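You operate a simulated robot arm through the tools that you are given. There is no shell and no other tool. Be economical: measure what you need, move in short steps, check, and stop when the job is done.

You run a simulated two-armed robot. Do the job below in one go: nothing can be reset, and whatever is moved stays where it is left.

Task
Take the panel light from the top of the beige bench and leave it on the desk behind the light box. Put the bulb sleeve marked "15 W" from the top of the beige bench on the top of the blue bench and the bulb sleeve labelled "10 W" on top of the black fan base. Take the green lantern and leave it on the yellow tray. Fetch the green night lamp and set it on top of the orange lantern pack. Open the red cupboard door, take the red reel from the long counter top and put it on the shelf of the red cupboard, then shut the door. The order is free. Set down upright: green lantern, green night lamp.

Only the result counts: the job must be done as asked and must still hold three seconds after the hand-in. Knocking over, shifting, dropping, spilling or breaking anything else fails it.

Robot
Two 7-joint arms with two-finger parallel grippers on one trunk, on a base that drives. Base frame: it is fixed to the floor where the robot stands at the start and does not move with it; the origin is under the middle of the robot, x ahead of it, y to its left, z up; the surface under the hand at the start is at about z = 80. Units: cm, degrees, N and s.
The left shoulder is at the start at [11, 16.9, 149.8], the right one opposite. With the tool pointing down near the work surface each hand reaches from about 34 to 70 cm from the robot's upright axis, wherever it stands, measured 20 degrees to its own side. Places, roughly: black fan base (15x15x9 cm) [80, -40, 80]; bulb sleeve [75, -75, 75]; desk behind the light box (16x15 cm) [84, 184, 80]; green lantern [-550, 425, 75]; green night lamp (5x5x6 cm) [-540, 490, 90]; orange lantern pack [-550, 700, 75]; panel light (6x6x3 cm) [70, -10, 80]; red cupboard door [-550, 320, 40]; reel [-500, 325, 75]; shelf of the red cupboard [-520, 320, 40]; top of the blue bench [80, 80, 80]; yellow tray (25x15x3 cm) [-520, 470, 80]. Payload 1.57 kg a hand.
Tool frame (each hand has its own): the origin (TCP) lies between the finger pads and is the grasp point; the fingertips stand 3 cm ahead of it; z points along the fingers, y is the line along which they close. The gripper opens to 8 cm. The fingers are 1.7 cm wide and 1.2 cm thick; the gripper's body (4 by 8.2 cm) begins 8 cm behind the TCP.
Orientation is that of the tool frame in the base frame, as [roll, pitch, yaw] about the fixed x, y, z axes, in that order (R = Rz(yaw) Ry(pitch) Rx(roll)). With the fingers straight down and closing along the base's y, the tool's x points along the base's -x, its y along +y and its z along -z.

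Tools
- The arms move only by the tool move_arm. It takes "left_series", "right_series" or both (then of equal length, played together; a hand with none holds still); each is a list that holds one entry, the list of rows, each a list of 7 numbers: the shift along the base's x, y, z in mm, then the turn, a rotation vector about the base's x, y, z in degrees, then the finger opening in mm, from 0 to 80. In form: [[[x, y, z, ax, ay, az, grip], ...]]. A call has 1 to 8 rows; each row shifts and turns the commanded pose from where the row before left it. Each row takes 0.2 s and may step no farther than 5 cm and 8.6 degrees from the row before; otherwise, or with a gripper value out of range, the whole call is refused. A pose out of reach is approached as far as the arm can. The call stops where the force on the tool passes 40 N (or 10 N more than at its start, if that is more) or the arm is blocked; 0.2 s more then pass. The fingers move at their own pace (about 7.2 cm/s each) and stop on an object; they squeeze with about 37 N. The grip force told is the motor's: it shows also when the fingers shut on nothing. Time passes only in rows, and 0.2 s behind the last, so rows that do not move let the fingers close. It gives the time, the measured TCP pose, the force on the tool (base axes), the opening and the grip force at its end, in the units of the frame above (readings bear some noise), with the torque about the TCP (base axes, N m) and any sound that the robot's microphone picked up, and new pictures: "show" is both (left out), scene, wrist or none (wrist: the cameras of the hands that moved).
- Cameras (640 x 400 px; columns grow to the right, rows downward): "scene" is now at [15.19, -1.58, 167.4]; the picture's right is [-0.22, -0.97, 0.00], its down [-0.79, 0.18, -0.59] and it looks along [0.57, -0.13, -0.81] (base axes); focal length 262 px, centre (320, 200). "left" rides on the left gripper at [7.2, 0.7, -12.2] in its tool frame; the picture's right is [-0.09, 1.00, 0.00], its down [-0.84, -0.08, -0.54] and it looks along [-0.54, -0.05, 0.84] (tool axes); focal length 238 px, centre (320, 200). "right" rides on the right gripper at [7.2, -0.7, -12.2] in its tool frame; the picture's right is [0.09, 1.00, 0.00], its down [-0.84, 0.08, -0.54] and it looks along [-0.54, 0.05, 0.84] (tool axes); focal length 238 px, centre (320, 200). There is no depth. A picture from a camera that has moved, and an enlarged one, comes with that camera's place and axes in the base frame and with its lens.
- slide_trunk(by): slides the trunk up (or, below 0, down) by that many cm; the arms and the scene camera ride with it, the base frame stays. It gives what a move gives, with no picture.
- roll_base(legs): drives the robot by 1 to 6 legs, each [ahead, left, turn to the left] in cm, cm and degrees, along the robot's own axes; the way and the turn of a leg run together, so that a leg with both is an arc; at most 150 cm and 180 degrees a leg. The arms and the cameras ride along, it lands a little off, and it stops where it bumps. It gives what a move gives, and a new picture of the scene camera.
- aim_head(pan, tilt): turns the head with the scene camera to pan (to the left, within 86 degrees either way) and tilt (down, from -29 to 69), counted from straight ahead of the robot. It gives what a move gives, and a new picture of the scene camera.
- enlarge(camera, box): a new picture of the part [left, top, right, bottom] of that camera's present view, enlarged. It takes no simulated time.
- job_done(): hands the job in; it is judged then, once.

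Work in short steps. Places have to be worked out from the pictures, the camera data and where the tool is seen: move nearer, look again, correct. Check each grasp and each placing, and mend what went wrong. You have 207 turns and 260 pictures in all, those below and enlarged ones among them. Open the grippers and draw the arms clear of the work before you hand the job in, unless the task says otherwise.

The tools are called after ">>>" by a JSON object that holds its "name" and its "arguments". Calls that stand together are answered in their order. move_arm: Moves the arms, as the interface text tells. Its arguments: {"type":"object","properties":{"left_series":{"type":"array","items":{"type":"array","items":{"type":"array","items":{"type":"number"}}}},"right_series":{"type":"array","items":{"type":"array","items":{"type":"array","items":{"type":"number"}}}},"show":{"type":"string","enum":["both","scene","wrist","none"]}},"required":[]} The other tools are called the same way: slide_trunk (by) slides the trunk up or down; roll_base (legs) drives the base; aim_head (pan, tilt) turns the head that bears the scene camera; enlarge (camera, box) takes an enlarged picture of a part of a camera's view; job_done () hands the job in.

At the start:

```text
clock: 0.0
left_position: [60.91, -11.29, 125.12]
left_ee_rot: [-179.9, 0.1, 180.0]
left_force: [-0.2, -0.1, 0.0]
left_moment: [0.02, -0.02, 0.0]
left_gripper_width: 8.02
left_gripper_force: 0.1
right_position: [40.5, -61.69, 104.1]
right_ee_rot: [-180.0, 0.1, 180.0]
right_force: [0.0, 0.1, -0.1]
right_moment: [0.03, -0.01, 0.01]
right_gripper_width: 7.99
right_gripper_force: 0.2
trunk travel left (down, up): [-81.2, 7.8]
robot x, y, heading: [0.17, -0.2, 0.1]
head pan, tilt: [-13.0, 53.9]
```

scene: 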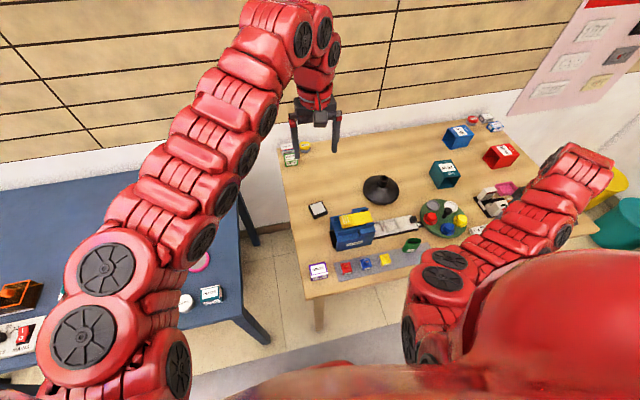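
right: 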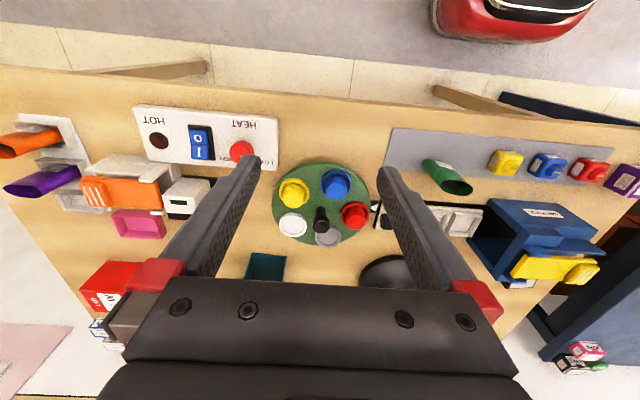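
left: 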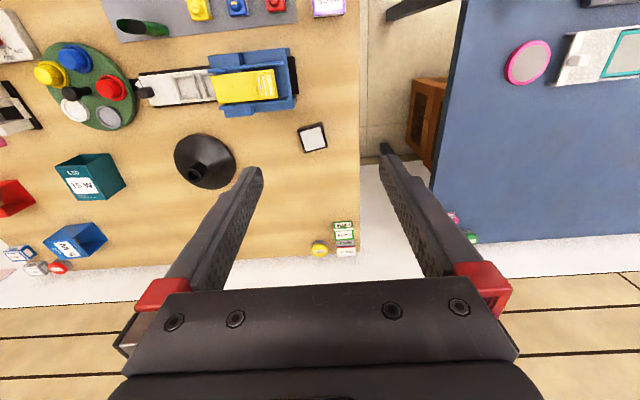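

I start by looking closer at the bench to read the labels on the sleeves.

>>> {"name": "enlarge", "arguments": {"camera": "scene", "box": [420, 100, 540, 200]}}

>>> {"name": "enlarge", "arguments": {"camera": "left", "box": [0, 100, 360, 280]}}

```text
4.00 times, centred on (480, 150) of scene
camera zoom: at [15.19, -1.58, 167.4], right [-0.22, -0.97, 0.0], down [-0.79, 0.18, -0.59], along [0.57, -0.13, -0.81], focal length 1050 px, centre (-320, 400)
```

zoom: 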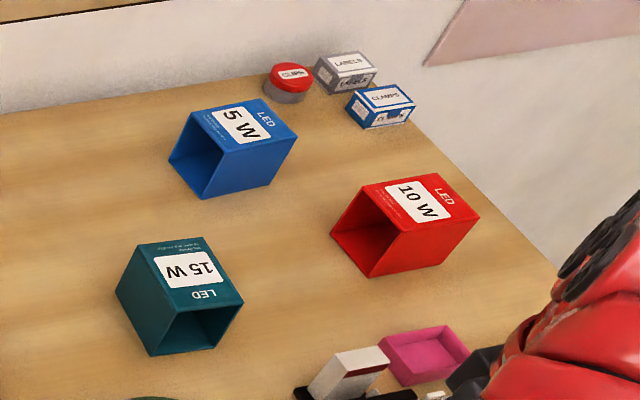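

```text
1.78 times, centred on (180, 190) of left
camera zoom: at [53.72, -10.41, 137.35], right [0.09, 1.0, 0.0], down [0.84, -0.08, 0.54], along [0.54, -0.05, -0.84], focal length 424 px, centre (569, 218)
```

zoom: 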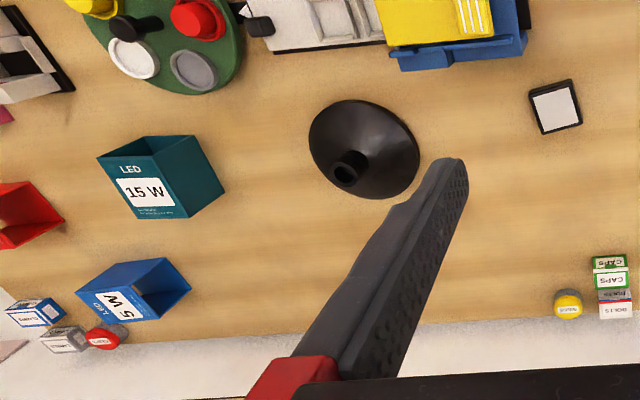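

Sleeve 15 W is the teal one near [76,-69], 10 W the red one near [80,-99], the panel light near [71.5,-13.7]. I shift the base right and a little ahead so that the left hand fits the panel light and the right one the teal sleeve.

>>> {"name": "roll_base", "arguments": {"legs": [[0, -38, 0], [6, 0, 0]]}}

```text
clock: 3.0
left_position: [66.35, -49.0, 125.44]
left_ee_rot: [180.0, 0.2, 179.6]
left_force: [-0.2, -0.6, -0.1]
left_moment: [-0.01, -0.03, 0.01]
left_gripper_width: 8.02
left_gripper_force: 0.1
right_position: [45.7, -99.36, 104.32]
right_ee_rot: [179.9, 0.1, 179.7]
right_force: [-0.8, -0.6, 0.5]
right_moment: [0.0, 0.01, -0.02]
right_gripper_width: 8.03
right_gripper_force: 0.0
trunk travel left (down, up): [-81.2, 7.8]
robot x, y, heading: [5.62, -37.51, -0.3]
head pan, tilt: [-13.0, 53.9]
camera scene: at [20.55, -39.08, 167.45], right [-0.23, -0.97, 0.0], down [-0.79, 0.19, -0.59], along [0.58, -0.14, -0.81], focal length 262 px, centre (320, 200)
```

scene: 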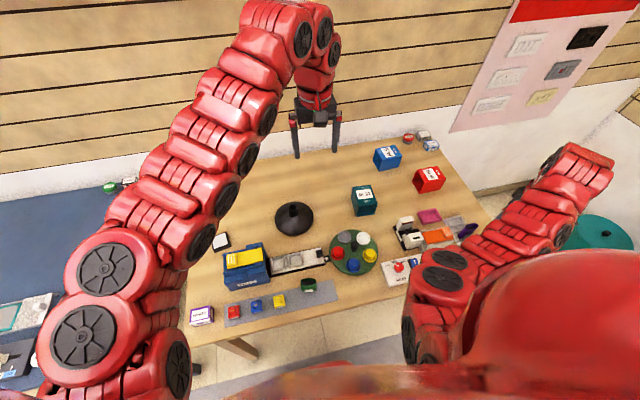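

Base landed well and free. Both hands go to hover: the left above the panel light, the right above and short of the teal sleeve for a close look.

>>> {"name": "move_arm", "arguments": {"left_series": [[[6.5, 44, -20, 0, 0, 0, 80], [6.5, 44, -20, 0, 0, 0, 80], [6.5, 44, -20, 0, 0, 0, 80], [6.5, 44, -20, 0, 0, 0, 80], [6.5, 44, -20, 0, 0, 0, 80], [6.5, 44, -20, 0, 0, 0, 80], [6.5, 44, -20, 0, 0, 0, 80], [6.5, 44, -20, 0, 0, 0, 80]]], "right_series": [[[22, 38, 7, 0, 0, 0, 80], [22, 38, 7, 0, 0, 0, 80], [22, 38, 7, 0, 0, 0, 80], [22, 38, 7, 0, 0, 0, 80], [22, 38, 7, 0, 0, 0, 80], [22, 38, 7, 0, 0, 0, 80], [22, 38, 7, 0, 0, 0, 80], [22, 38, 7, 0, 0, 0, 80]]]}}

```text
clock: 4.8
left_position: [72.11, -13.87, 109.16]
left_ee_rot: [-180.0, -0.1, 179.5]
left_force: [-0.4, -0.1, -1.2]
left_moment: [-0.01, 0.04, 0.0]
left_gripper_width: 8.0
left_gripper_force: 0.1
right_position: [67.64, -70.29, 105.93]
right_ee_rot: [-179.9, -0.1, 179.6]
right_force: [0.0, 0.2, 0.3]
right_moment: [0.0, 0.01, 0.0]
right_gripper_width: 7.99
right_gripper_force: 0.1
right hand out of reach, approached as far as the arm can: row 1, 2, 3, 4, 5, 6
trunk travel left (down, up): [-81.2, 7.8]
robot x, y, heading: [5.45, -37.88, -0.2]
head pan, tilt: [-13.0, 53.9]
camera scene: at [21.16, -38.94, 167.39], right [-0.23, -0.97, 0.0], down [-0.79, 0.18, -0.59], along [0.57, -0.14, -0.81], focal length 262 px, centre (320, 200)
camera right: at [60.45, -70.96, 118.04], right [-0.09, 1.0, 0.0], down [0.84, 0.07, 0.54], along [0.54, 0.05, -0.84], focal length 238 px, centre (320, 200)
camera left: at [64.98, -13.03, 121.32], right [0.1, 1.0, 0.0], down [0.84, -0.08, 0.54], along [0.54, -0.05, -0.84], focal length 238 px, centre (320, 200)
```

scene: 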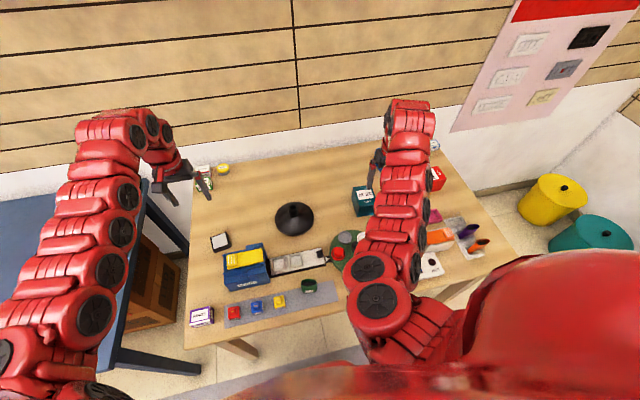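
right: 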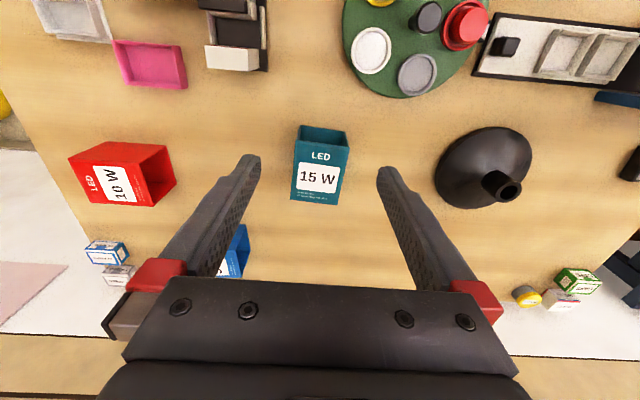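
left: 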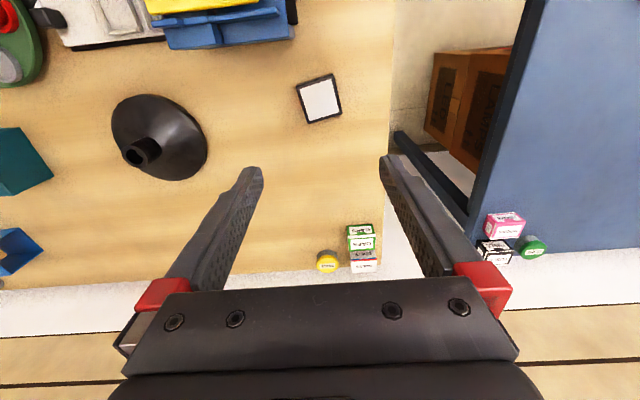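

The panel light is at about [71.7,-13.6], turned about +11°. I lower the left hand onto it with that turn, and look closer at the teal sleeve.

>>> {"name": "enlarge", "arguments": {"camera": "right", "box": [270, 105, 370, 225]}}

>>> {"name": "move_arm", "arguments": {"left_series": [[[0, 0, -40, 0, 0, 5.5, 80], [-4, 2, -40, 0, 0, 5.5, 80], [0, 0, -40, 0, 0, 0, 80], [0, 0, -40, 0, 0, 0, 80], [0, 0, -40, 0, 0, 0, 80]]], "show": "wrist"}}

```text
3.33 times, centred on (320, 165) of right
camera zoom: at [60.45, -70.96, 118.04], right [-0.09, 1.0, 0.0], down [0.84, 0.07, 0.54], along [0.54, 0.05, -0.84], focal length 794 px, centre (320, 317)
```

zoom: 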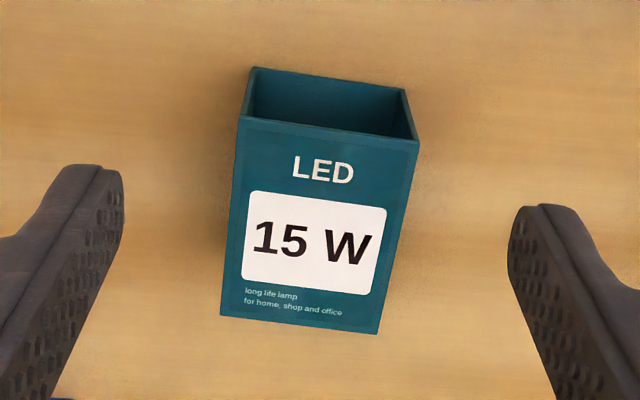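

```text
clock: 6.0
left_position: [71.45, -13.56, 89.13]
left_ee_rot: [179.9, -0.2, -169.2]
left_force: [0.2, -0.1, 0.1]
left_moment: [-0.01, 0.0, -0.02]
left_gripper_width: 7.99
left_gripper_force: 0.0
right_position: [67.66, -70.43, 106.01]
right_ee_rot: [-180.0, -0.2, 179.6]
right_force: [0.0, -0.1, 0.4]
right_moment: [-0.01, -0.01, 0.01]
right_gripper_width: 7.99
right_gripper_force: 0.0
trunk travel left (down, up): [-81.2, 7.8]
robot x, y, heading: [6.0, -37.42, -0.3]
head pan, tilt: [-13.0, 53.9]
camera left: at [64.39, -14.23, 101.3], right [-0.09, 1.0, 0.0], down [0.84, 0.08, 0.54], along [0.54, 0.05, -0.84], focal length 238 px, centre (320, 200)
```

left: 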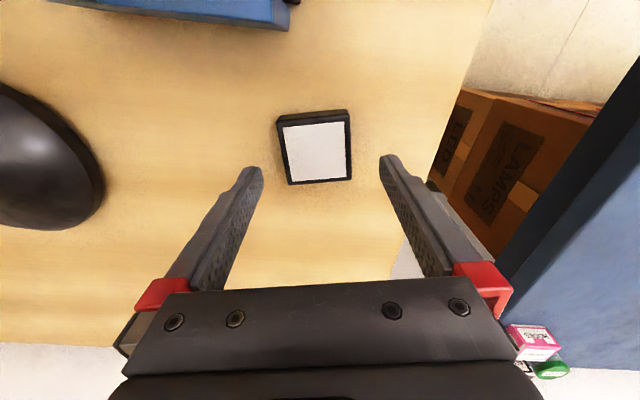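

The panel light lies 5 mm farther and 3 mm right of the TCP; I correct, go down around it and close.

>>> {"name": "move_arm", "arguments": {"left_series": [[[5, -3, -28, 0, 0, -1, 80], [0, 0, -28, 0, 0, 0, 80], [0, 0, 0, 0, 0, 0, 0], [0, 0, 0, 0, 0, 0, 0], [0, 0, 0, 0, 0, 0, 0]]], "show": "wrist"}}

```text
clock: 7.2
left_position: [71.87, -14.0, 84.47]
left_ee_rot: [-179.9, 0.1, -170.5]
left_force: [-0.3, 0.3, 0.2]
left_moment: [-0.01, -0.02, 0.0]
left_gripper_width: 5.91
left_gripper_force: 36.9
left hand out of reach, approached as far as the arm can: row 2
right_position: [67.48, -70.55, 106.01]
right_ee_rot: [180.0, 0.0, 179.6]
right_force: [-0.9, -0.3, 0.1]
right_moment: [0.0, 0.03, 0.01]
right_gripper_width: 7.99
right_gripper_force: 0.0
trunk travel left (down, up): [-81.2, 7.8]
robot x, y, heading: [6.28, -37.26, -0.1]
head pan, tilt: [-13.0, 53.9]
camera left: at [64.63, -14.36, 96.71], right [-0.08, 1.0, 0.0], down [0.84, 0.06, 0.54], along [0.54, 0.04, -0.84], focal length 238 px, centre (320, 200)
```

left: 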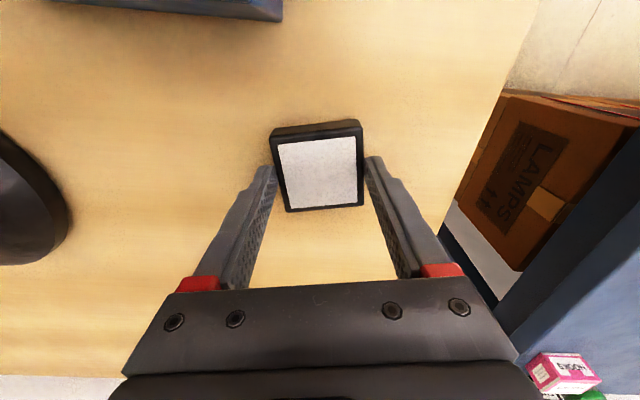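

Panel light is held (5.9 cm). I lift it well clear, and raise nothing else; then I drive a bit closer for the sleeve.

>>> {"name": "move_arm", "arguments": {"left_series": [[[0, 0, 40, 0, 0, 0, 0], [-20, 0, 40, 0, 0, 0, 0], [-40, 0, 30, 0, 0, 0, 0], [-40, 0, 10, 0, 0, 0, 0], [-40, 0, 0, 0, 0, 0, 0], [-30, 0, 0, 0, 0, 0, 0]]], "show": "wrist"}}

>>> {"name": "roll_base", "arguments": {"legs": [[7, -10, 0]]}}

```text
clock: 8.6
left_position: [54.64, -14.04, 96.6]
left_ee_rot: [180.0, 0.0, -170.3]
left_force: [-0.1, -0.5, -1.3]
left_moment: [0.02, 0.03, 0.02]
left_gripper_width: 5.9
left_gripper_force: 37.4
right_position: [67.5, -70.59, 105.95]
right_ee_rot: [-180.0, 0.0, 179.8]
right_force: [-0.6, -0.6, -0.3]
right_moment: [0.01, -0.05, -0.02]
right_gripper_width: 8.0
right_gripper_force: 0.1
trunk travel left (down, up): [-81.2, 7.8]
robot x, y, heading: [5.91, -37.42, -0.2]
head pan, tilt: [-13.0, 53.9]
camera left: at [47.46, -14.55, 108.85], right [-0.08, 1.0, 0.0], down [0.84, 0.07, 0.54], along [0.54, 0.04, -0.84], focal length 238 px, centre (320, 200)
```

left: 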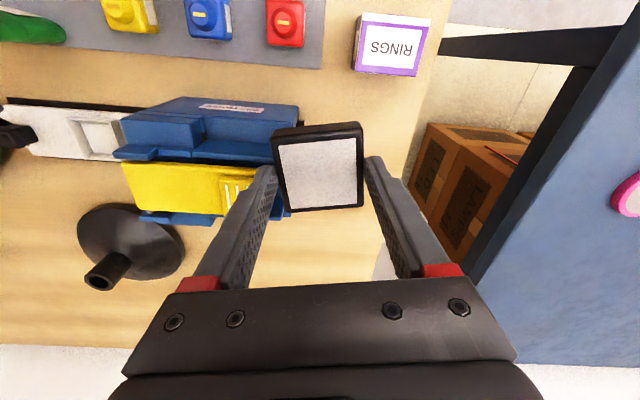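

```text
clock: 9.5
left_position: [56.72, -16.53, 96.73]
left_ee_rot: [178.5, -0.2, -169.0]
left_force: [0.6, 0.4, -0.4]
left_moment: [0.03, 0.05, 0.0]
left_gripper_width: 0.03
left_gripper_force: 21.0
right_position: [70.03, -73.97, 105.95]
right_ee_rot: [179.9, 0.0, 179.6]
right_force: [0.4, -0.5, -0.2]
right_moment: [0.0, 0.02, 0.03]
right_gripper_width: 8.01
right_gripper_force: 0.0
trunk travel left (down, up): [-81.2, 7.8]
robot x, y, heading: [8.04, -41.07, -0.1]
head pan, tilt: [-13.0, 53.9]
stopped in leg 1: the force on the tool passed its limit at 66 N (the readings are from after the stop); the commanded pose is now the measured one
camera scene: at [23.51, -42.72, 167.39], right [-0.23, -0.97, 0.0], down [-0.79, 0.19, -0.59], along [0.57, -0.13, -0.81], focal length 262 px, centre (320, 200)
```

scene: 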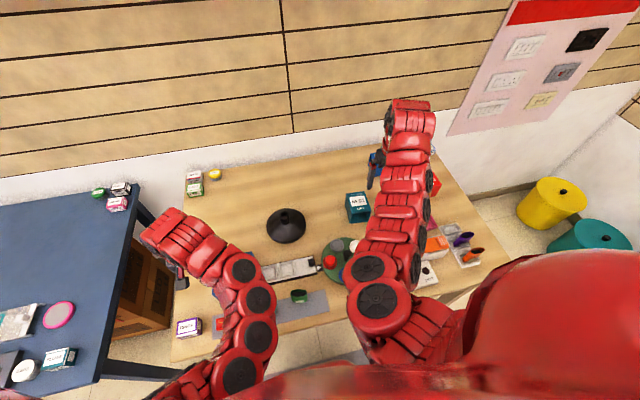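

The held panel light hit the blue machine and slipped out. I look where it lies and whether anything shifted.

>>> {"name": "move_arm", "arguments": {"left_series": [[[0, 20, 40, 0, 0, 0, 0], [0, 20, 40, 0, 0, 0, 40], [0, 0, 40, 0, 0, 0, 80], [0, 0, 20, 0, 0, 0, 80]]]}}

```text
clock: 10.5
left_position: [56.54, -13.94, 100.61]
left_ee_rot: [178.4, 0.2, -169.2]
left_force: [-0.2, 0.2, 0.6]
left_moment: [0.01, -0.02, 0.02]
left_gripper_width: 8.02
left_gripper_force: 0.1
left hand out of reach, approached as far as the arm can: row 2, 3, 4
right_position: [70.01, -73.97, 106.05]
right_ee_rot: [179.9, -0.1, 179.7]
right_force: [0.9, -0.2, 0.2]
right_moment: [0.01, 0.01, 0.01]
right_gripper_width: 8.0
right_gripper_force: 0.0
trunk travel left (down, up): [-81.2, 7.8]
robot x, y, heading: [8.02, -41.27, -0.3]
head pan, tilt: [-13.0, 53.9]
camera scene: at [23.39, -42.55, 167.41], right [-0.23, -0.97, 0.0], down [-0.79, 0.18, -0.59], along [0.57, -0.13, -0.81], focal length 262 px, centre (320, 200)
camera left: at [49.42, -14.93, 112.9], right [-0.1, 0.99, 0.03], down [0.84, 0.07, 0.54], along [0.54, 0.08, -0.84], focal length 238 px, centre (320, 200)
```

scene: 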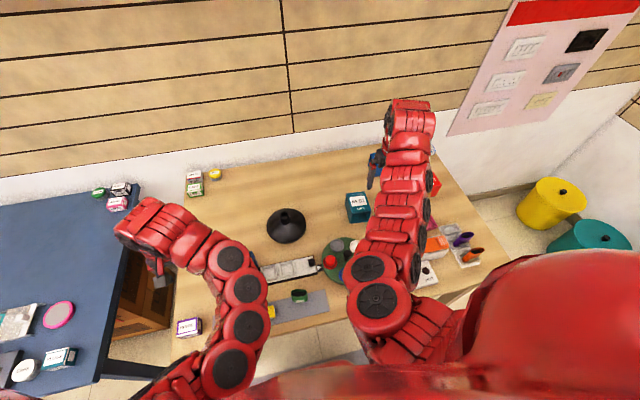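
left: 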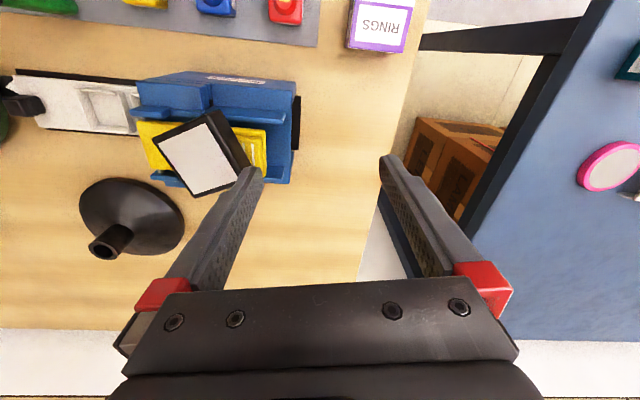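

The panel light rests tilted on the yellow part of the blue machine. I enlarge to judge its pose.

>>> {"name": "enlarge", "arguments": {"camera": "left", "box": [120, 50, 320, 210]}}

>>> {"name": "enlarge", "arguments": {"camera": "right", "box": [240, 60, 400, 240]}}

```text
2.50 times, centred on (220, 130) of left
camera zoom: at [49.42, -14.93, 112.9], right [-0.1, 0.99, 0.03], down [0.84, 0.07, 0.54], along [0.54, 0.08, -0.84], focal length 596 px, centre (570, 375)
```

zoom: 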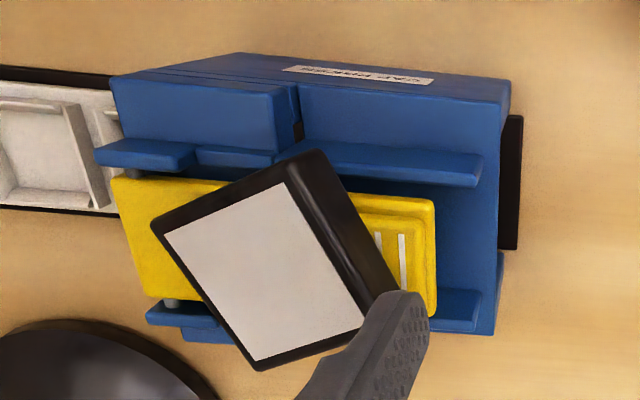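

```text
2.22 times, centred on (320, 150) of right
camera zoom: at [62.76, -74.54, 118.09], right [-0.09, 1.0, 0.0], down [0.84, 0.07, 0.54], along [0.54, 0.05, -0.84], focal length 530 px, centre (320, 311)
```

zoom: 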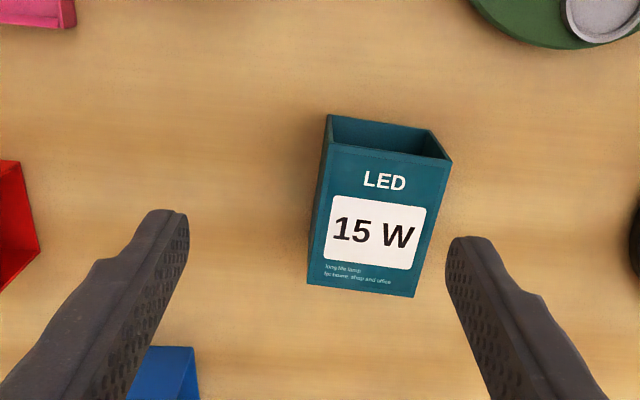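

The panel's top is at about z≈92, centre near [59.5,-24.5], turned about 27°. I check first how the left hand stands with its command, moving up a little with the trunk-free motion.

>>> {"name": "move_arm", "arguments": {"left_series": [[[0, -40, 0, 0, 0, 4, 80], [0, -40, 0, 0, 0, 4, 80], [0, -20, 0, 0, 0, 4, 80], [0, 0, 0, 0, 0, 4, 80]]], "show": "wrist"}}

```text
clock: 11.5
left_position: [56.67, -23.91, 100.41]
left_ee_rot: [178.5, 0.3, -153.1]
left_force: [-0.4, -0.8, 0.0]
left_moment: [0.01, -0.03, 0.01]
left_gripper_width: 8.03
left_gripper_force: 0.1
left hand out of reach, approached as far as the arm can: row 2
right_position: [70.11, -74.0, 106.08]
right_ee_rot: [-180.0, 0.1, 179.7]
right_force: [-0.3, -1.5, 0.5]
right_moment: [0.02, 0.0, 0.0]
right_gripper_width: 8.02
right_gripper_force: 0.0
trunk travel left (down, up): [-81.2, 7.8]
robot x, y, heading: [8.18, -41.25, -0.4]
head pan, tilt: [-13.0, 53.9]
camera left: at [50.04, -26.84, 112.5], right [-0.37, 0.93, 0.03], down [0.79, 0.3, 0.54], along [0.5, 0.22, -0.84], focal length 238 px, centre (320, 200)
```

left: 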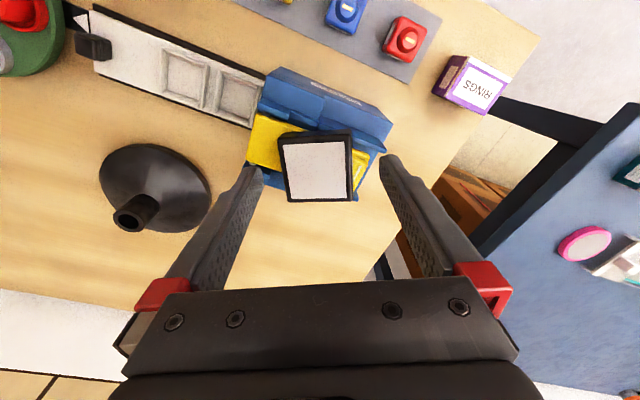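

The view is now square on the panel: triangulated centre ≈[57.9,-23.5], top ≈94.6. I shift 12 mm ahead, descend 45 mm and close.

>>> {"name": "move_arm", "arguments": {"left_series": [[[11, 4, -20, 0, 0, 0, 80], [0, 0, -13, 0, 0, 0, 80], [0, 0, -10, 0, 0, 0, 80]]], "show": "wrist"}}

```text
clock: 12.3
left_position: [57.64, -23.52, 96.19]
left_ee_rot: [178.6, -0.2, -153.2]
left_force: [-1.2, -1.4, 0.1]
left_moment: [0.02, -0.03, -0.01]
left_gripper_width: 8.03
left_gripper_force: 0.1
right_position: [69.94, -73.92, 105.94]
right_ee_rot: [-179.9, 0.0, 179.6]
right_force: [-0.3, -0.4, 0.2]
right_moment: [0.04, -0.02, -0.03]
right_gripper_width: 7.99
right_gripper_force: 0.2
trunk travel left (down, up): [-81.2, 7.8]
robot x, y, heading: [8.12, -41.06, -0.2]
head pan, tilt: [-13.0, 53.9]
camera left: at [51.11, -26.43, 108.36], right [-0.37, 0.93, 0.02], down [0.79, 0.3, 0.54], along [0.49, 0.22, -0.84], focal length 238 px, centre (320, 200)
```

left: 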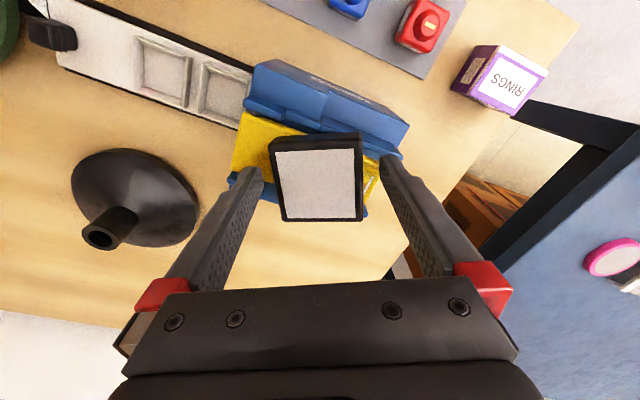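

Panel size in view matches the earlier held view; I nudge ahead 4 mm and close.

>>> {"name": "move_arm", "arguments": {"left_series": [[[4, 2, -2, 0, 0, 0, 80], [0, 0, 0, 0, 0, 0, 0], [0, 0, 0, 0, 0, 0, 0], [0, 0, 0, 0, 0, 0, 0], [0, 0, 30, 0, 0, 0, 0], [0, 0, 30, 0, 0, 0, 0]]]}}

```text
clock: 13.7
left_position: [58.16, -23.4, 99.8]
left_ee_rot: [178.5, 0.0, -153.1]
left_force: [-0.6, 0.7, -1.4]
left_moment: [-0.02, 0.0, 0.01]
left_gripper_width: 6.03
left_gripper_force: 36.4
left hand out of reach, approached as far as the arm can: row 6
right_position: [69.98, -73.95, 105.91]
right_ee_rot: [-180.0, 0.0, 179.8]
right_force: [-0.6, 0.5, -0.1]
right_moment: [0.01, -0.01, 0.02]
right_gripper_width: 8.01
right_gripper_force: 0.1
trunk travel left (down, up): [-81.2, 7.8]
robot x, y, heading: [7.99, -40.87, -0.3]
head pan, tilt: [-13.0, 53.9]
camera scene: at [23.46, -42.61, 167.39], right [-0.23, -0.97, 0.0], down [-0.79, 0.18, -0.59], along [0.57, -0.13, -0.81], focal length 262 px, centre (320, 200)
camera left: at [51.56, -26.27, 112.17], right [-0.37, 0.93, 0.03], down [0.79, 0.3, 0.54], along [0.49, 0.22, -0.84], focal length 238 px, centre (320, 200)
```

scene: 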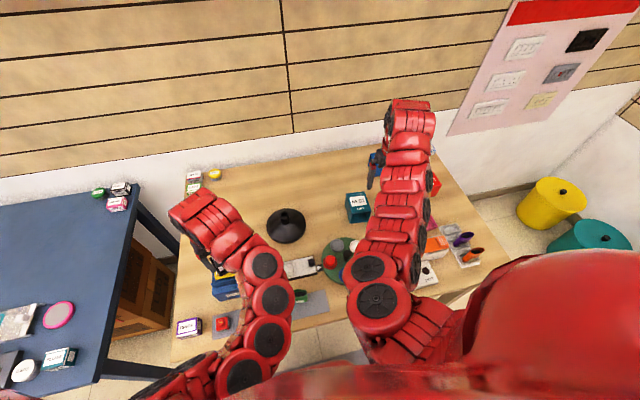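
left: 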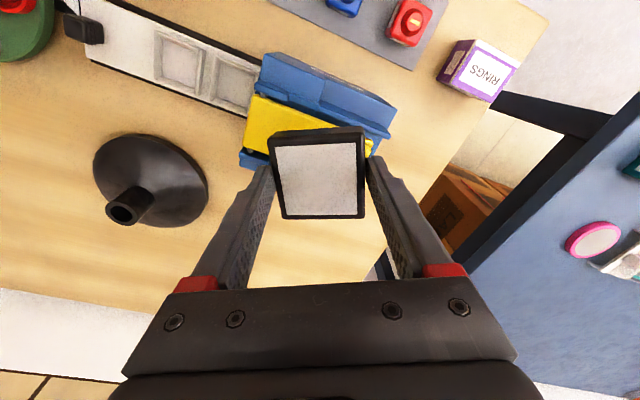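

The panel light is held again. I raise the trunk for clearance, then drive closer to the teal sleeve.

>>> {"name": "slide_trunk", "arguments": {"by": 7}}

>>> {"name": "roll_base", "arguments": {"legs": [[0, -7, 0], [6, 0, 0]]}}

```text
clock: 14.8
left_position: [58.17, -23.4, 107.03]
left_ee_rot: [178.6, 0.0, -153.2]
left_force: [-0.4, 0.4, -0.8]
left_moment: [0.01, 0.0, 0.0]
left_gripper_width: 6.05
left_gripper_force: 37.3
right_position: [69.99, -73.92, 113.07]
right_ee_rot: [180.0, 0.0, 179.7]
right_force: [-0.8, -0.4, 0.2]
right_moment: [0.04, 0.01, -0.01]
right_gripper_width: 7.98
right_gripper_force: 0.1
trunk travel left (down, up): [-88.2, 0.8]
robot x, y, heading: [8.31, -41.2, -0.3]
head pan, tilt: [-13.0, 53.9]
```

```text
clock: 16.4
left_position: [63.68, -30.17, 107.13]
left_ee_rot: [178.7, 0.1, -153.1]
left_force: [-0.3, 0.2, -1.0]
left_moment: [0.01, -0.02, -0.01]
left_gripper_width: 6.04
left_gripper_force: 36.7
right_position: [75.56, -80.68, 113.35]
right_ee_rot: [-179.8, 0.2, 179.6]
right_force: [-0.1, 0.1, 1.1]
right_moment: [-0.01, -0.05, 0.01]
right_gripper_width: 7.98
right_gripper_force: 0.0
trunk travel left (down, up): [-88.2, 0.8]
robot x, y, heading: [13.86, -48.0, -0.2]
head pan, tilt: [-13.0, 53.9]
camera scene: at [28.76, -49.3, 174.47], right [-0.23, -0.97, 0.0], down [-0.79, 0.18, -0.59], along [0.58, -0.14, -0.81], focal length 262 px, centre (320, 200)
```

scene: 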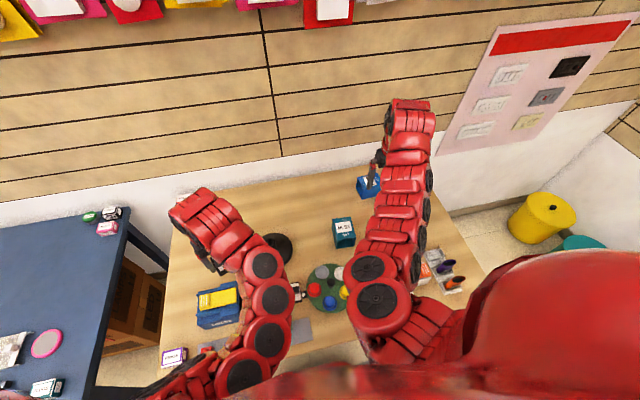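

Right hand moves over the teal sleeve for a close look.

>>> {"name": "move_arm", "arguments": {"right_series": [[[0, 36, -20, 0, 0, -3, 80], [0, 36, -30, 0, 0, 0, 80], [0, 36, -30, 0, 0, 0, 80], [0, 0, -35, 0, 0, 0, 80]]], "show": "wrist"}}

```text
clock: 17.4
left_position: [63.99, -30.2, 107.04]
left_ee_rot: [178.6, 0.0, -153.0]
left_force: [-1.0, 0.1, -0.6]
left_moment: [0.02, 0.03, -0.01]
left_gripper_width: 6.03
left_gripper_force: 37.0
right_position: [75.99, -70.08, 101.45]
right_ee_rot: [-180.0, 0.1, 176.7]
right_force: [0.5, 0.0, 0.5]
right_moment: [-0.01, -0.02, 0.03]
right_gripper_width: 8.02
right_gripper_force: 0.1
trunk travel left (down, up): [-88.2, 0.8]
robot x, y, heading: [14.36, -47.99, -0.0]
head pan, tilt: [-13.0, 53.9]
camera right: at [68.71, -70.43, 113.49], right [-0.04, 1.0, 0.0], down [0.84, 0.03, 0.54], along [0.54, 0.02, -0.84], focal length 238 px, centre (320, 200)
```

right: 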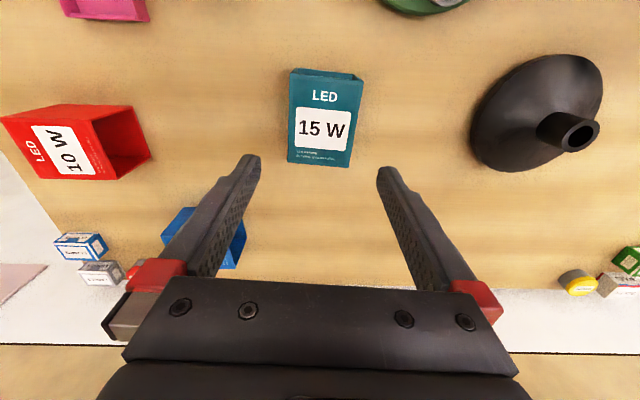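

Sleeve centre ≈[75.9,-69.75], width ≈7.4. I shift 3 mm left and descend to just above its top to verify the clearances.

>>> {"name": "move_arm", "arguments": {"right_series": [[[0, 3, -40, 0, 0, 0.5, 80], [0, 0, -45, 0, 0, 0, 80]]], "show": "wrist"}}

```text
clock: 18.0
left_position: [64.0, -30.43, 107.0]
left_ee_rot: [178.4, -0.1, -153.1]
left_force: [0.2, 0.1, -0.4]
left_moment: [-0.03, 0.0, 0.0]
left_gripper_width: 6.01
left_gripper_force: 36.7
right_position: [75.95, -69.83, 93.12]
right_ee_rot: [180.0, -0.1, 177.2]
right_force: [0.1, 0.9, 0.6]
right_moment: [0.02, 0.01, 0.03]
right_gripper_width: 7.98
right_gripper_force: 0.0
trunk travel left (down, up): [-88.2, 0.8]
robot x, y, heading: [14.22, -48.3, -0.4]
head pan, tilt: [-13.0, 53.9]
camera right: at [68.66, -70.2, 105.13], right [-0.04, 1.0, 0.0], down [0.84, 0.04, 0.54], along [0.54, 0.02, -0.84], focal length 238 px, centre (320, 200)
```

right: 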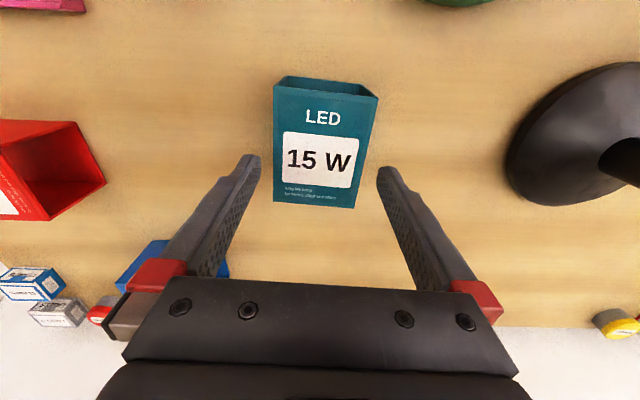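

Clearances look about 3 mm each side, centred. I correct 1 mm and descend in small steps.

>>> {"name": "move_arm", "arguments": {"right_series": [[[1, -1, -25, 0, 0, -0.5, 80], [0, 0, -15, 0, 0, 0, 80], [0, 0, -10, 0, 0, 0, 80]]], "show": "wrist"}}

```text
clock: 18.8
left_position: [64.02, -30.43, 106.91]
left_ee_rot: [178.6, 0.1, -153.1]
left_force: [0.5, 0.1, 0.1]
left_moment: [0.04, -0.02, 0.03]
left_gripper_width: 6.0
left_gripper_force: 37.3
right_position: [76.05, -69.81, 87.99]
right_ee_rot: [180.0, -0.2, 176.8]
right_force: [-0.4, -0.6, 0.3]
right_moment: [-0.02, 0.03, 0.01]
right_gripper_width: 8.02
right_gripper_force: 0.0
trunk travel left (down, up): [-88.2, 0.8]
robot x, y, heading: [14.46, -48.16, -0.2]
head pan, tilt: [-13.0, 53.9]
camera right: at [68.83, -70.18, 100.02], right [-0.04, 1.0, 0.0], down [0.84, 0.03, 0.54], along [0.54, 0.02, -0.84], focal length 238 px, centre (320, 200)
```

right: 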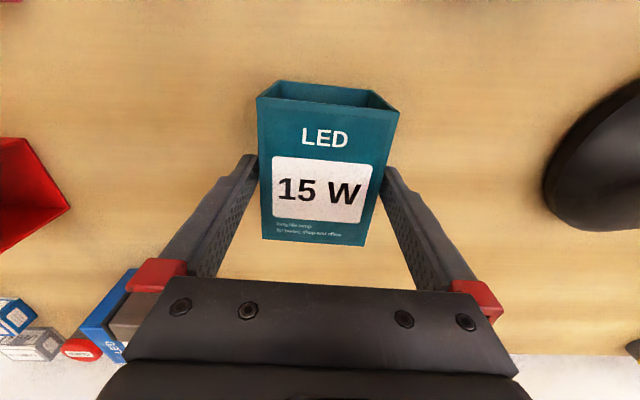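

The fingers pass on both sides without force. I go 25 mm lower and close.

>>> {"name": "move_arm", "arguments": {"right_series": [[[0, 0, -15, 0, 0, 0, 80], [0, 0, -10, 0, 0, 0, 80], [0, 0, 0, 0, 0, 0, 60], [0, 0, 0, 0, 0, 0, 60], [0, 0, 25, 0, 0, 0, 60], [0, 0, 25, 0, 0, 0, 60]]], "show": "wrist"}}

```text
clock: 20.2
left_position: [64.0, -30.44, 107.08]
left_ee_rot: [178.5, 0.0, -153.1]
left_force: [-0.1, 0.4, -1.2]
left_moment: [-0.01, -0.04, -0.01]
left_gripper_width: 6.01
left_gripper_force: 36.7
right_position: [75.94, -69.88, 90.5]
right_ee_rot: [179.9, 0.0, 176.6]
right_force: [-0.4, -0.8, -0.2]
right_moment: [0.01, 0.0, -0.02]
right_gripper_width: 7.29
right_gripper_force: 37.5
trunk travel left (down, up): [-88.2, 0.8]
robot x, y, heading: [13.91, -48.04, -0.1]
head pan, tilt: [-13.0, 53.9]
camera right: at [68.72, -70.1, 102.58], right [-0.04, 1.0, 0.0], down [0.84, 0.03, 0.54], along [0.54, 0.02, -0.84], focal length 238 px, centre (320, 200)
```

right: 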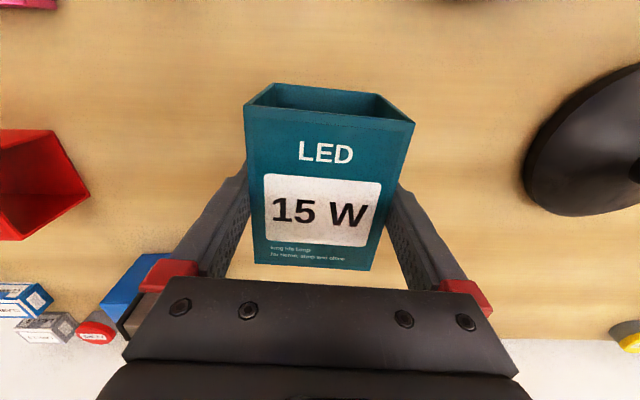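

Gripped at 7.3 cm. I lift it high and back off from the bench with both loads.

>>> {"name": "move_arm", "arguments": {"right_series": [[[0, 0, 40, 0, 0, 0, 60], [0, 0, 45, 0, 0, 0, 60], [0, 0, 45, 0, 0, 0, 60], [0, 0, 45, 0, 0, 0, 60], [-20, 0, 40, 0, 0, 0, 60]]], "show": "wrist"}}

>>> {"name": "roll_base", "arguments": {"legs": [[-20, 0, 0]]}}

>>> {"name": "aim_head", "arguments": {"pan": 55, "tilt": 35}}

```text
clock: 21.4
left_position: [64.04, -30.36, 106.99]
left_ee_rot: [178.6, 0.1, -153.1]
left_force: [0.4, -0.2, -1.7]
left_moment: [0.02, 0.01, 0.0]
left_gripper_width: 6.03
left_gripper_force: 36.7
right_position: [75.54, -69.83, 109.8]
right_ee_rot: [179.9, -0.1, 176.7]
right_force: [0.0, -0.3, 0.1]
right_moment: [0.0, 0.05, -0.01]
right_gripper_width: 7.31
right_gripper_force: 36.4
right hand out of reach, approached as far as the arm can: row 5
trunk travel left (down, up): [-88.2, 0.8]
robot x, y, heading: [14.08, -47.58, -0.2]
head pan, tilt: [-13.0, 53.9]
camera right: at [68.38, -70.19, 121.87], right [-0.04, 1.0, 0.0], down [0.84, 0.03, 0.54], along [0.54, 0.02, -0.84], focal length 238 px, centre (320, 200)
```

right: 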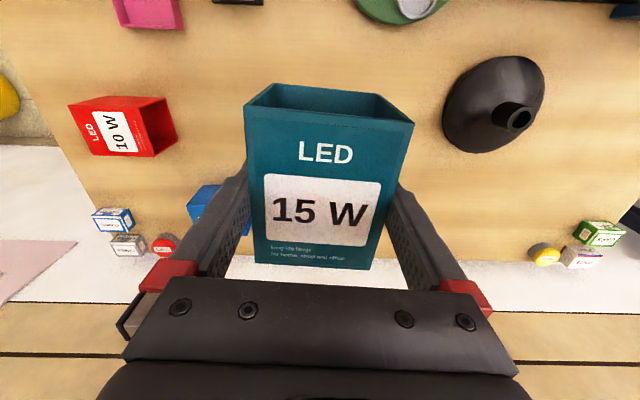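

```text
clock: 22.9
left_position: [44.33, -30.29, 106.77]
left_ee_rot: [178.4, -0.1, -153.3]
left_force: [-0.8, -0.1, -0.8]
left_moment: [-0.02, -0.01, -0.01]
left_gripper_width: 5.99
left_gripper_force: 36.9
right_position: [56.02, -69.78, 109.59]
right_ee_rot: [-180.0, -0.1, 176.7]
right_force: [0.0, 0.0, -0.2]
right_moment: [0.0, -0.02, 0.0]
right_gripper_width: 7.27
right_gripper_force: 37.0
trunk travel left (down, up): [-88.2, 0.8]
robot x, y, heading: [-5.54, -48.16, -0.1]
head pan, tilt: [-13.0, 53.9]
camera scene: at [9.84, -49.45, 174.37], right [-0.23, -0.97, 0.0], down [-0.79, 0.19, -0.59], along [0.57, -0.13, -0.81], focal length 262 px, centre (320, 200)
```

scene: 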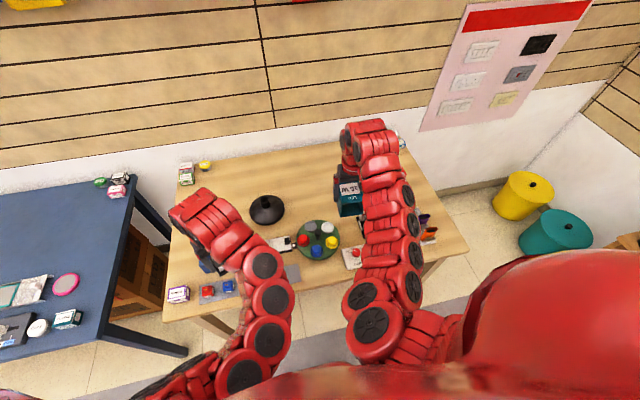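

```text
clock: 24.3
left_position: [44.36, -30.3, 107.0]
left_ee_rot: [178.6, 0.0, -153.2]
left_force: [-0.3, -0.2, -0.6]
left_moment: [-0.01, 0.01, 0.01]
left_gripper_width: 6.0
left_gripper_force: 37.4
right_position: [55.87, -69.86, 109.75]
right_ee_rot: [-179.9, 0.0, 176.7]
right_force: [-0.5, -1.0, -0.6]
right_moment: [-0.02, -0.04, 0.02]
right_gripper_width: 7.3
right_gripper_force: 36.6
trunk travel left (down, up): [-88.2, 0.8]
robot x, y, heading: [-5.51, -48.08, -0.3]
head pan, tilt: [55.0, 35.0]
camera scene: at [7.56, -40.59, 177.09], right [0.82, -0.58, 0.0], down [-0.33, -0.47, -0.82], along [0.47, 0.67, -0.57], focal length 262 px, centre (320, 200)
```

scene: 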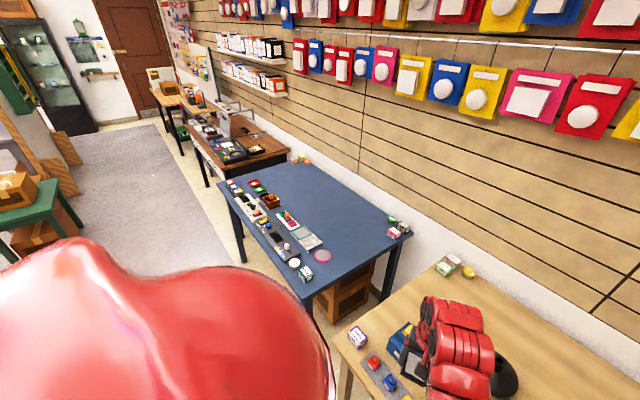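

The blue bench's rear half is free; the light box desk is beyond it. I drive left along the aisle to the blue bench.

>>> {"name": "roll_base", "arguments": {"legs": [[0, 145, 0]]}}

>>> {"name": "aim_head", "arguments": {"pan": 0, "tilt": 50}}

```text
clock: 31.5
left_position: [43.3, 114.48, 106.87]
left_ee_rot: [178.5, 0.1, -152.0]
left_force: [1.2, -0.3, -1.1]
left_moment: [-0.02, 0.0, 0.0]
left_gripper_width: 5.96
left_gripper_force: 37.1
right_position: [55.63, 75.1, 109.76]
right_ee_rot: [-179.9, 0.1, 177.7]
right_force: [0.5, 0.3, -0.1]
right_moment: [0.01, -0.05, 0.0]
right_gripper_width: 7.28
right_gripper_force: 37.1
trunk travel left (down, up): [-88.2, 0.8]
robot x, y, heading: [-6.16, 95.84, 0.9]
head pan, tilt: [55.0, 35.0]
camera scene: at [6.81, 103.5, 177.09], right [0.83, -0.56, 0.0], down [-0.32, -0.47, -0.82], along [0.46, 0.68, -0.57], focal length 262 px, centre (320, 200)
```

scene: 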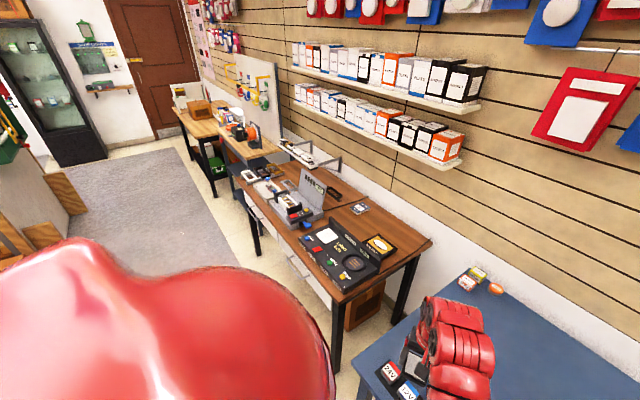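

```text
clock: 32.7
left_position: [43.33, 114.5, 106.99]
left_ee_rot: [178.6, 0.0, -152.1]
left_force: [-0.4, 0.3, -1.4]
left_moment: [0.0, 0.02, -0.01]
left_gripper_width: 5.94
left_gripper_force: 37.2
right_position: [55.62, 75.07, 109.73]
right_ee_rot: [180.0, 0.0, 177.7]
right_force: [-0.9, 0.0, 0.3]
right_moment: [0.02, 0.0, 0.04]
right_gripper_width: 7.31
right_gripper_force: 36.7
trunk travel left (down, up): [-88.2, 0.8]
robot x, y, heading: [-6.01, 96.09, 0.9]
head pan, tilt: [0.0, 50.0]
camera scene: at [9.56, 96.37, 174.91], right [0.01, -1.0, 0.0], down [-0.77, -0.01, -0.64], along [0.64, 0.01, -0.77], focal length 262 px, centre (320, 200)
```

scene: 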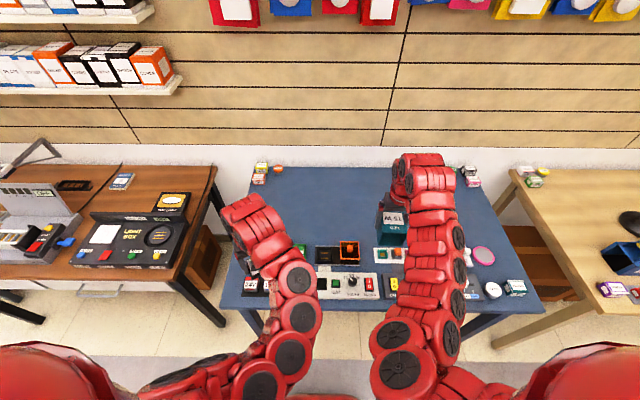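

I drive ahead to the blue bench; hands (z≈107) are well above the small things there.

>>> {"name": "roll_base", "arguments": {"legs": [[21, 0, 0]]}}

```text
clock: 34.4
left_position: [64.44, 114.91, 106.94]
left_ee_rot: [178.6, 0.0, -151.9]
left_force: [0.1, -0.2, -1.7]
left_moment: [0.01, -0.01, -0.01]
left_gripper_width: 5.93
left_gripper_force: 37.0
right_position: [76.82, 75.49, 109.86]
right_ee_rot: [180.0, 0.2, 177.8]
right_force: [0.1, -0.1, 0.5]
right_moment: [-0.01, -0.03, 0.02]
right_gripper_width: 7.27
right_gripper_force: 37.1
trunk travel left (down, up): [-88.2, 0.8]
robot x, y, heading: [15.05, 96.45, 1.1]
head pan, tilt: [0.0, 50.0]
camera scene: at [30.72, 96.67, 174.93], right [0.01, -1.0, 0.0], down [-0.77, -0.01, -0.64], along [0.64, 0.01, -0.77], focal length 262 px, centre (320, 200)
```

scene: 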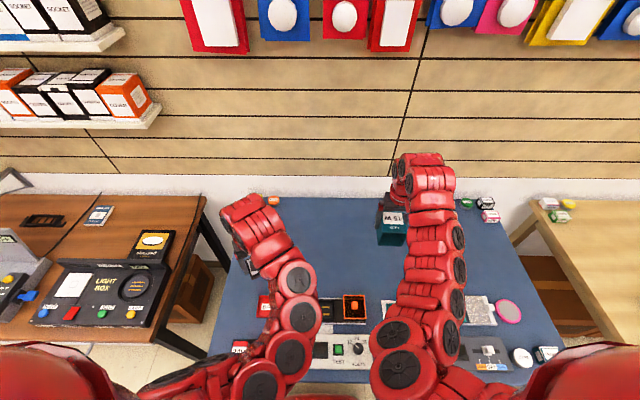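

Free blue surface below the sleeve as seen; I lower part of the way, moving 3 cm ahead, and check with the wrist camera.

>>> {"name": "move_arm", "arguments": {"right_series": [[[10, 0, -40, 0, 0, 0, 60], [10, 0, -45, 0, 0, 0, 60], [0, 0, -45, 0, 0, 0, 60]]]}}

```text
clock: 35.2
left_position: [64.7, 114.87, 106.86]
left_ee_rot: [178.5, -0.2, -152.0]
left_force: [0.3, 0.2, -1.4]
left_moment: [0.03, 0.02, -0.03]
left_gripper_width: 5.94
left_gripper_force: 36.4
right_position: [78.98, 75.53, 96.6]
right_ee_rot: [-180.0, -0.1, 177.8]
right_force: [-0.3, -0.5, 0.5]
right_moment: [0.01, 0.03, -0.02]
right_gripper_width: 7.27
right_gripper_force: 37.6
trunk travel left (down, up): [-88.2, 0.8]
robot x, y, heading: [14.94, 96.33, 0.8]
head pan, tilt: [0.0, 50.0]
camera scene: at [31.02, 96.66, 174.9], right [0.02, -1.0, 0.0], down [-0.77, -0.01, -0.64], along [0.64, 0.01, -0.77], focal length 262 px, centre (320, 200)
camera right: at [71.67, 75.15, 108.68], right [-0.05, 1.0, 0.0], down [0.84, 0.05, 0.54], along [0.54, 0.03, -0.84], focal length 238 px, centre (320, 200)
```

scene: 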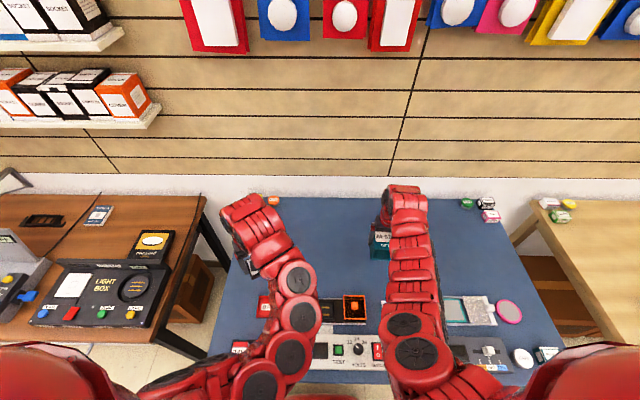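
right: 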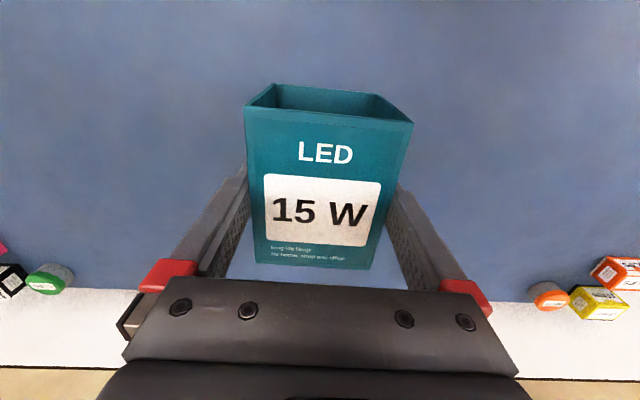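

Area is clear. I lower to just above the bench (sleeve bottom is 5.5 cm below the TCP), then feel down in small steps.

>>> {"name": "move_arm", "arguments": {"right_series": [[[0, 0, -45, 0, 0, 0, 60], [0, 0, -40, 0, 0, 0, 60], [0, 0, -10, 0, 0, 0, 60], [0, 0, -6, 0, 0, 0, 60], [0, 0, -6, 0, 0, 0, 60]]], "show": "wrist"}}

```text
clock: 36.4
left_position: [64.62, 114.86, 106.86]
left_ee_rot: [178.5, -0.1, -152.1]
left_force: [1.1, -0.1, -0.4]
left_moment: [-0.03, 0.02, 0.02]
left_gripper_width: 5.94
left_gripper_force: 36.4
right_position: [78.19, 75.52, 86.29]
right_ee_rot: [180.0, 0.0, 177.7]
right_force: [-0.2, -0.4, -1.2]
right_moment: [-0.01, 0.0, -0.03]
right_gripper_width: 7.27
right_gripper_force: 37.4
right hand out of reach, approached as far as the arm can: row 5
trunk travel left (down, up): [-88.2, 0.8]
robot x, y, heading: [15.03, 96.38, 1.0]
head pan, tilt: [0.0, 50.0]
camera right: at [71.17, 75.11, 98.38], right [-0.05, 1.0, 0.0], down [0.84, 0.04, 0.54], along [0.54, 0.03, -0.84], focal length 238 px, centre (320, 200)
```

right: 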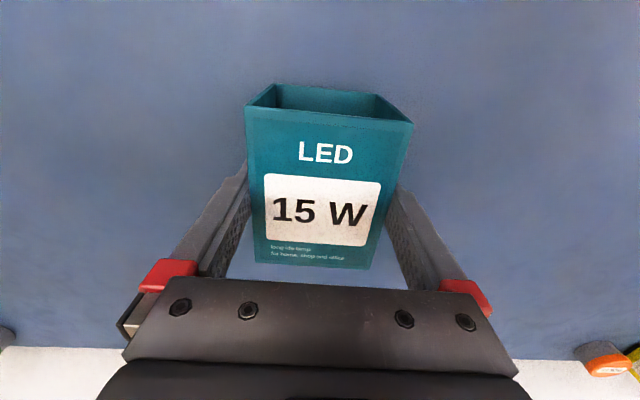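

The arm is at its reach limit; I draw back 2 cm and continue down in small steps.

>>> {"name": "move_arm", "arguments": {"right_series": [[[-22, 0, 0, 0, 0, 0, 60], [0, 0, -4, 0, 0, 0, 60], [0, 0, -4, 0, 0, 0, 60], [0, 0, -4, 0, 0, 0, 60]]], "show": "wrist"}}

```text
clock: 37.4
left_position: [64.29, 114.97, 107.14]
left_ee_rot: [178.6, 0.1, -152.0]
left_force: [0.0, 0.0, -1.0]
left_moment: [-0.02, 0.01, -0.01]
left_gripper_width: 5.89
left_gripper_force: 36.7
right_position: [76.09, 75.43, 85.56]
right_ee_rot: [-179.8, 0.5, 177.7]
right_force: [1.4, -2.0, 39.2]
right_moment: [0.01, -0.02, -0.07]
right_gripper_width: 7.32
right_gripper_force: 37.3
trunk travel left (down, up): [-88.2, 0.8]
robot x, y, heading: [15.07, 96.32, 0.7]
head pan, tilt: [0.0, 50.0]
camera right: at [68.81, 75.17, 97.59], right [-0.05, 1.0, 0.0], down [0.83, 0.04, 0.55], along [0.55, 0.03, -0.84], focal length 238 px, centre (320, 200)
```

right: 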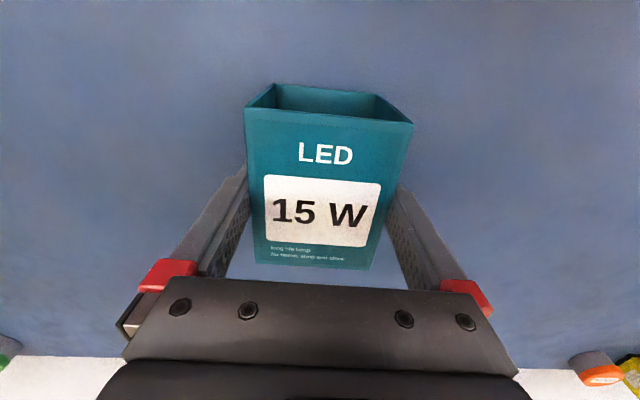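

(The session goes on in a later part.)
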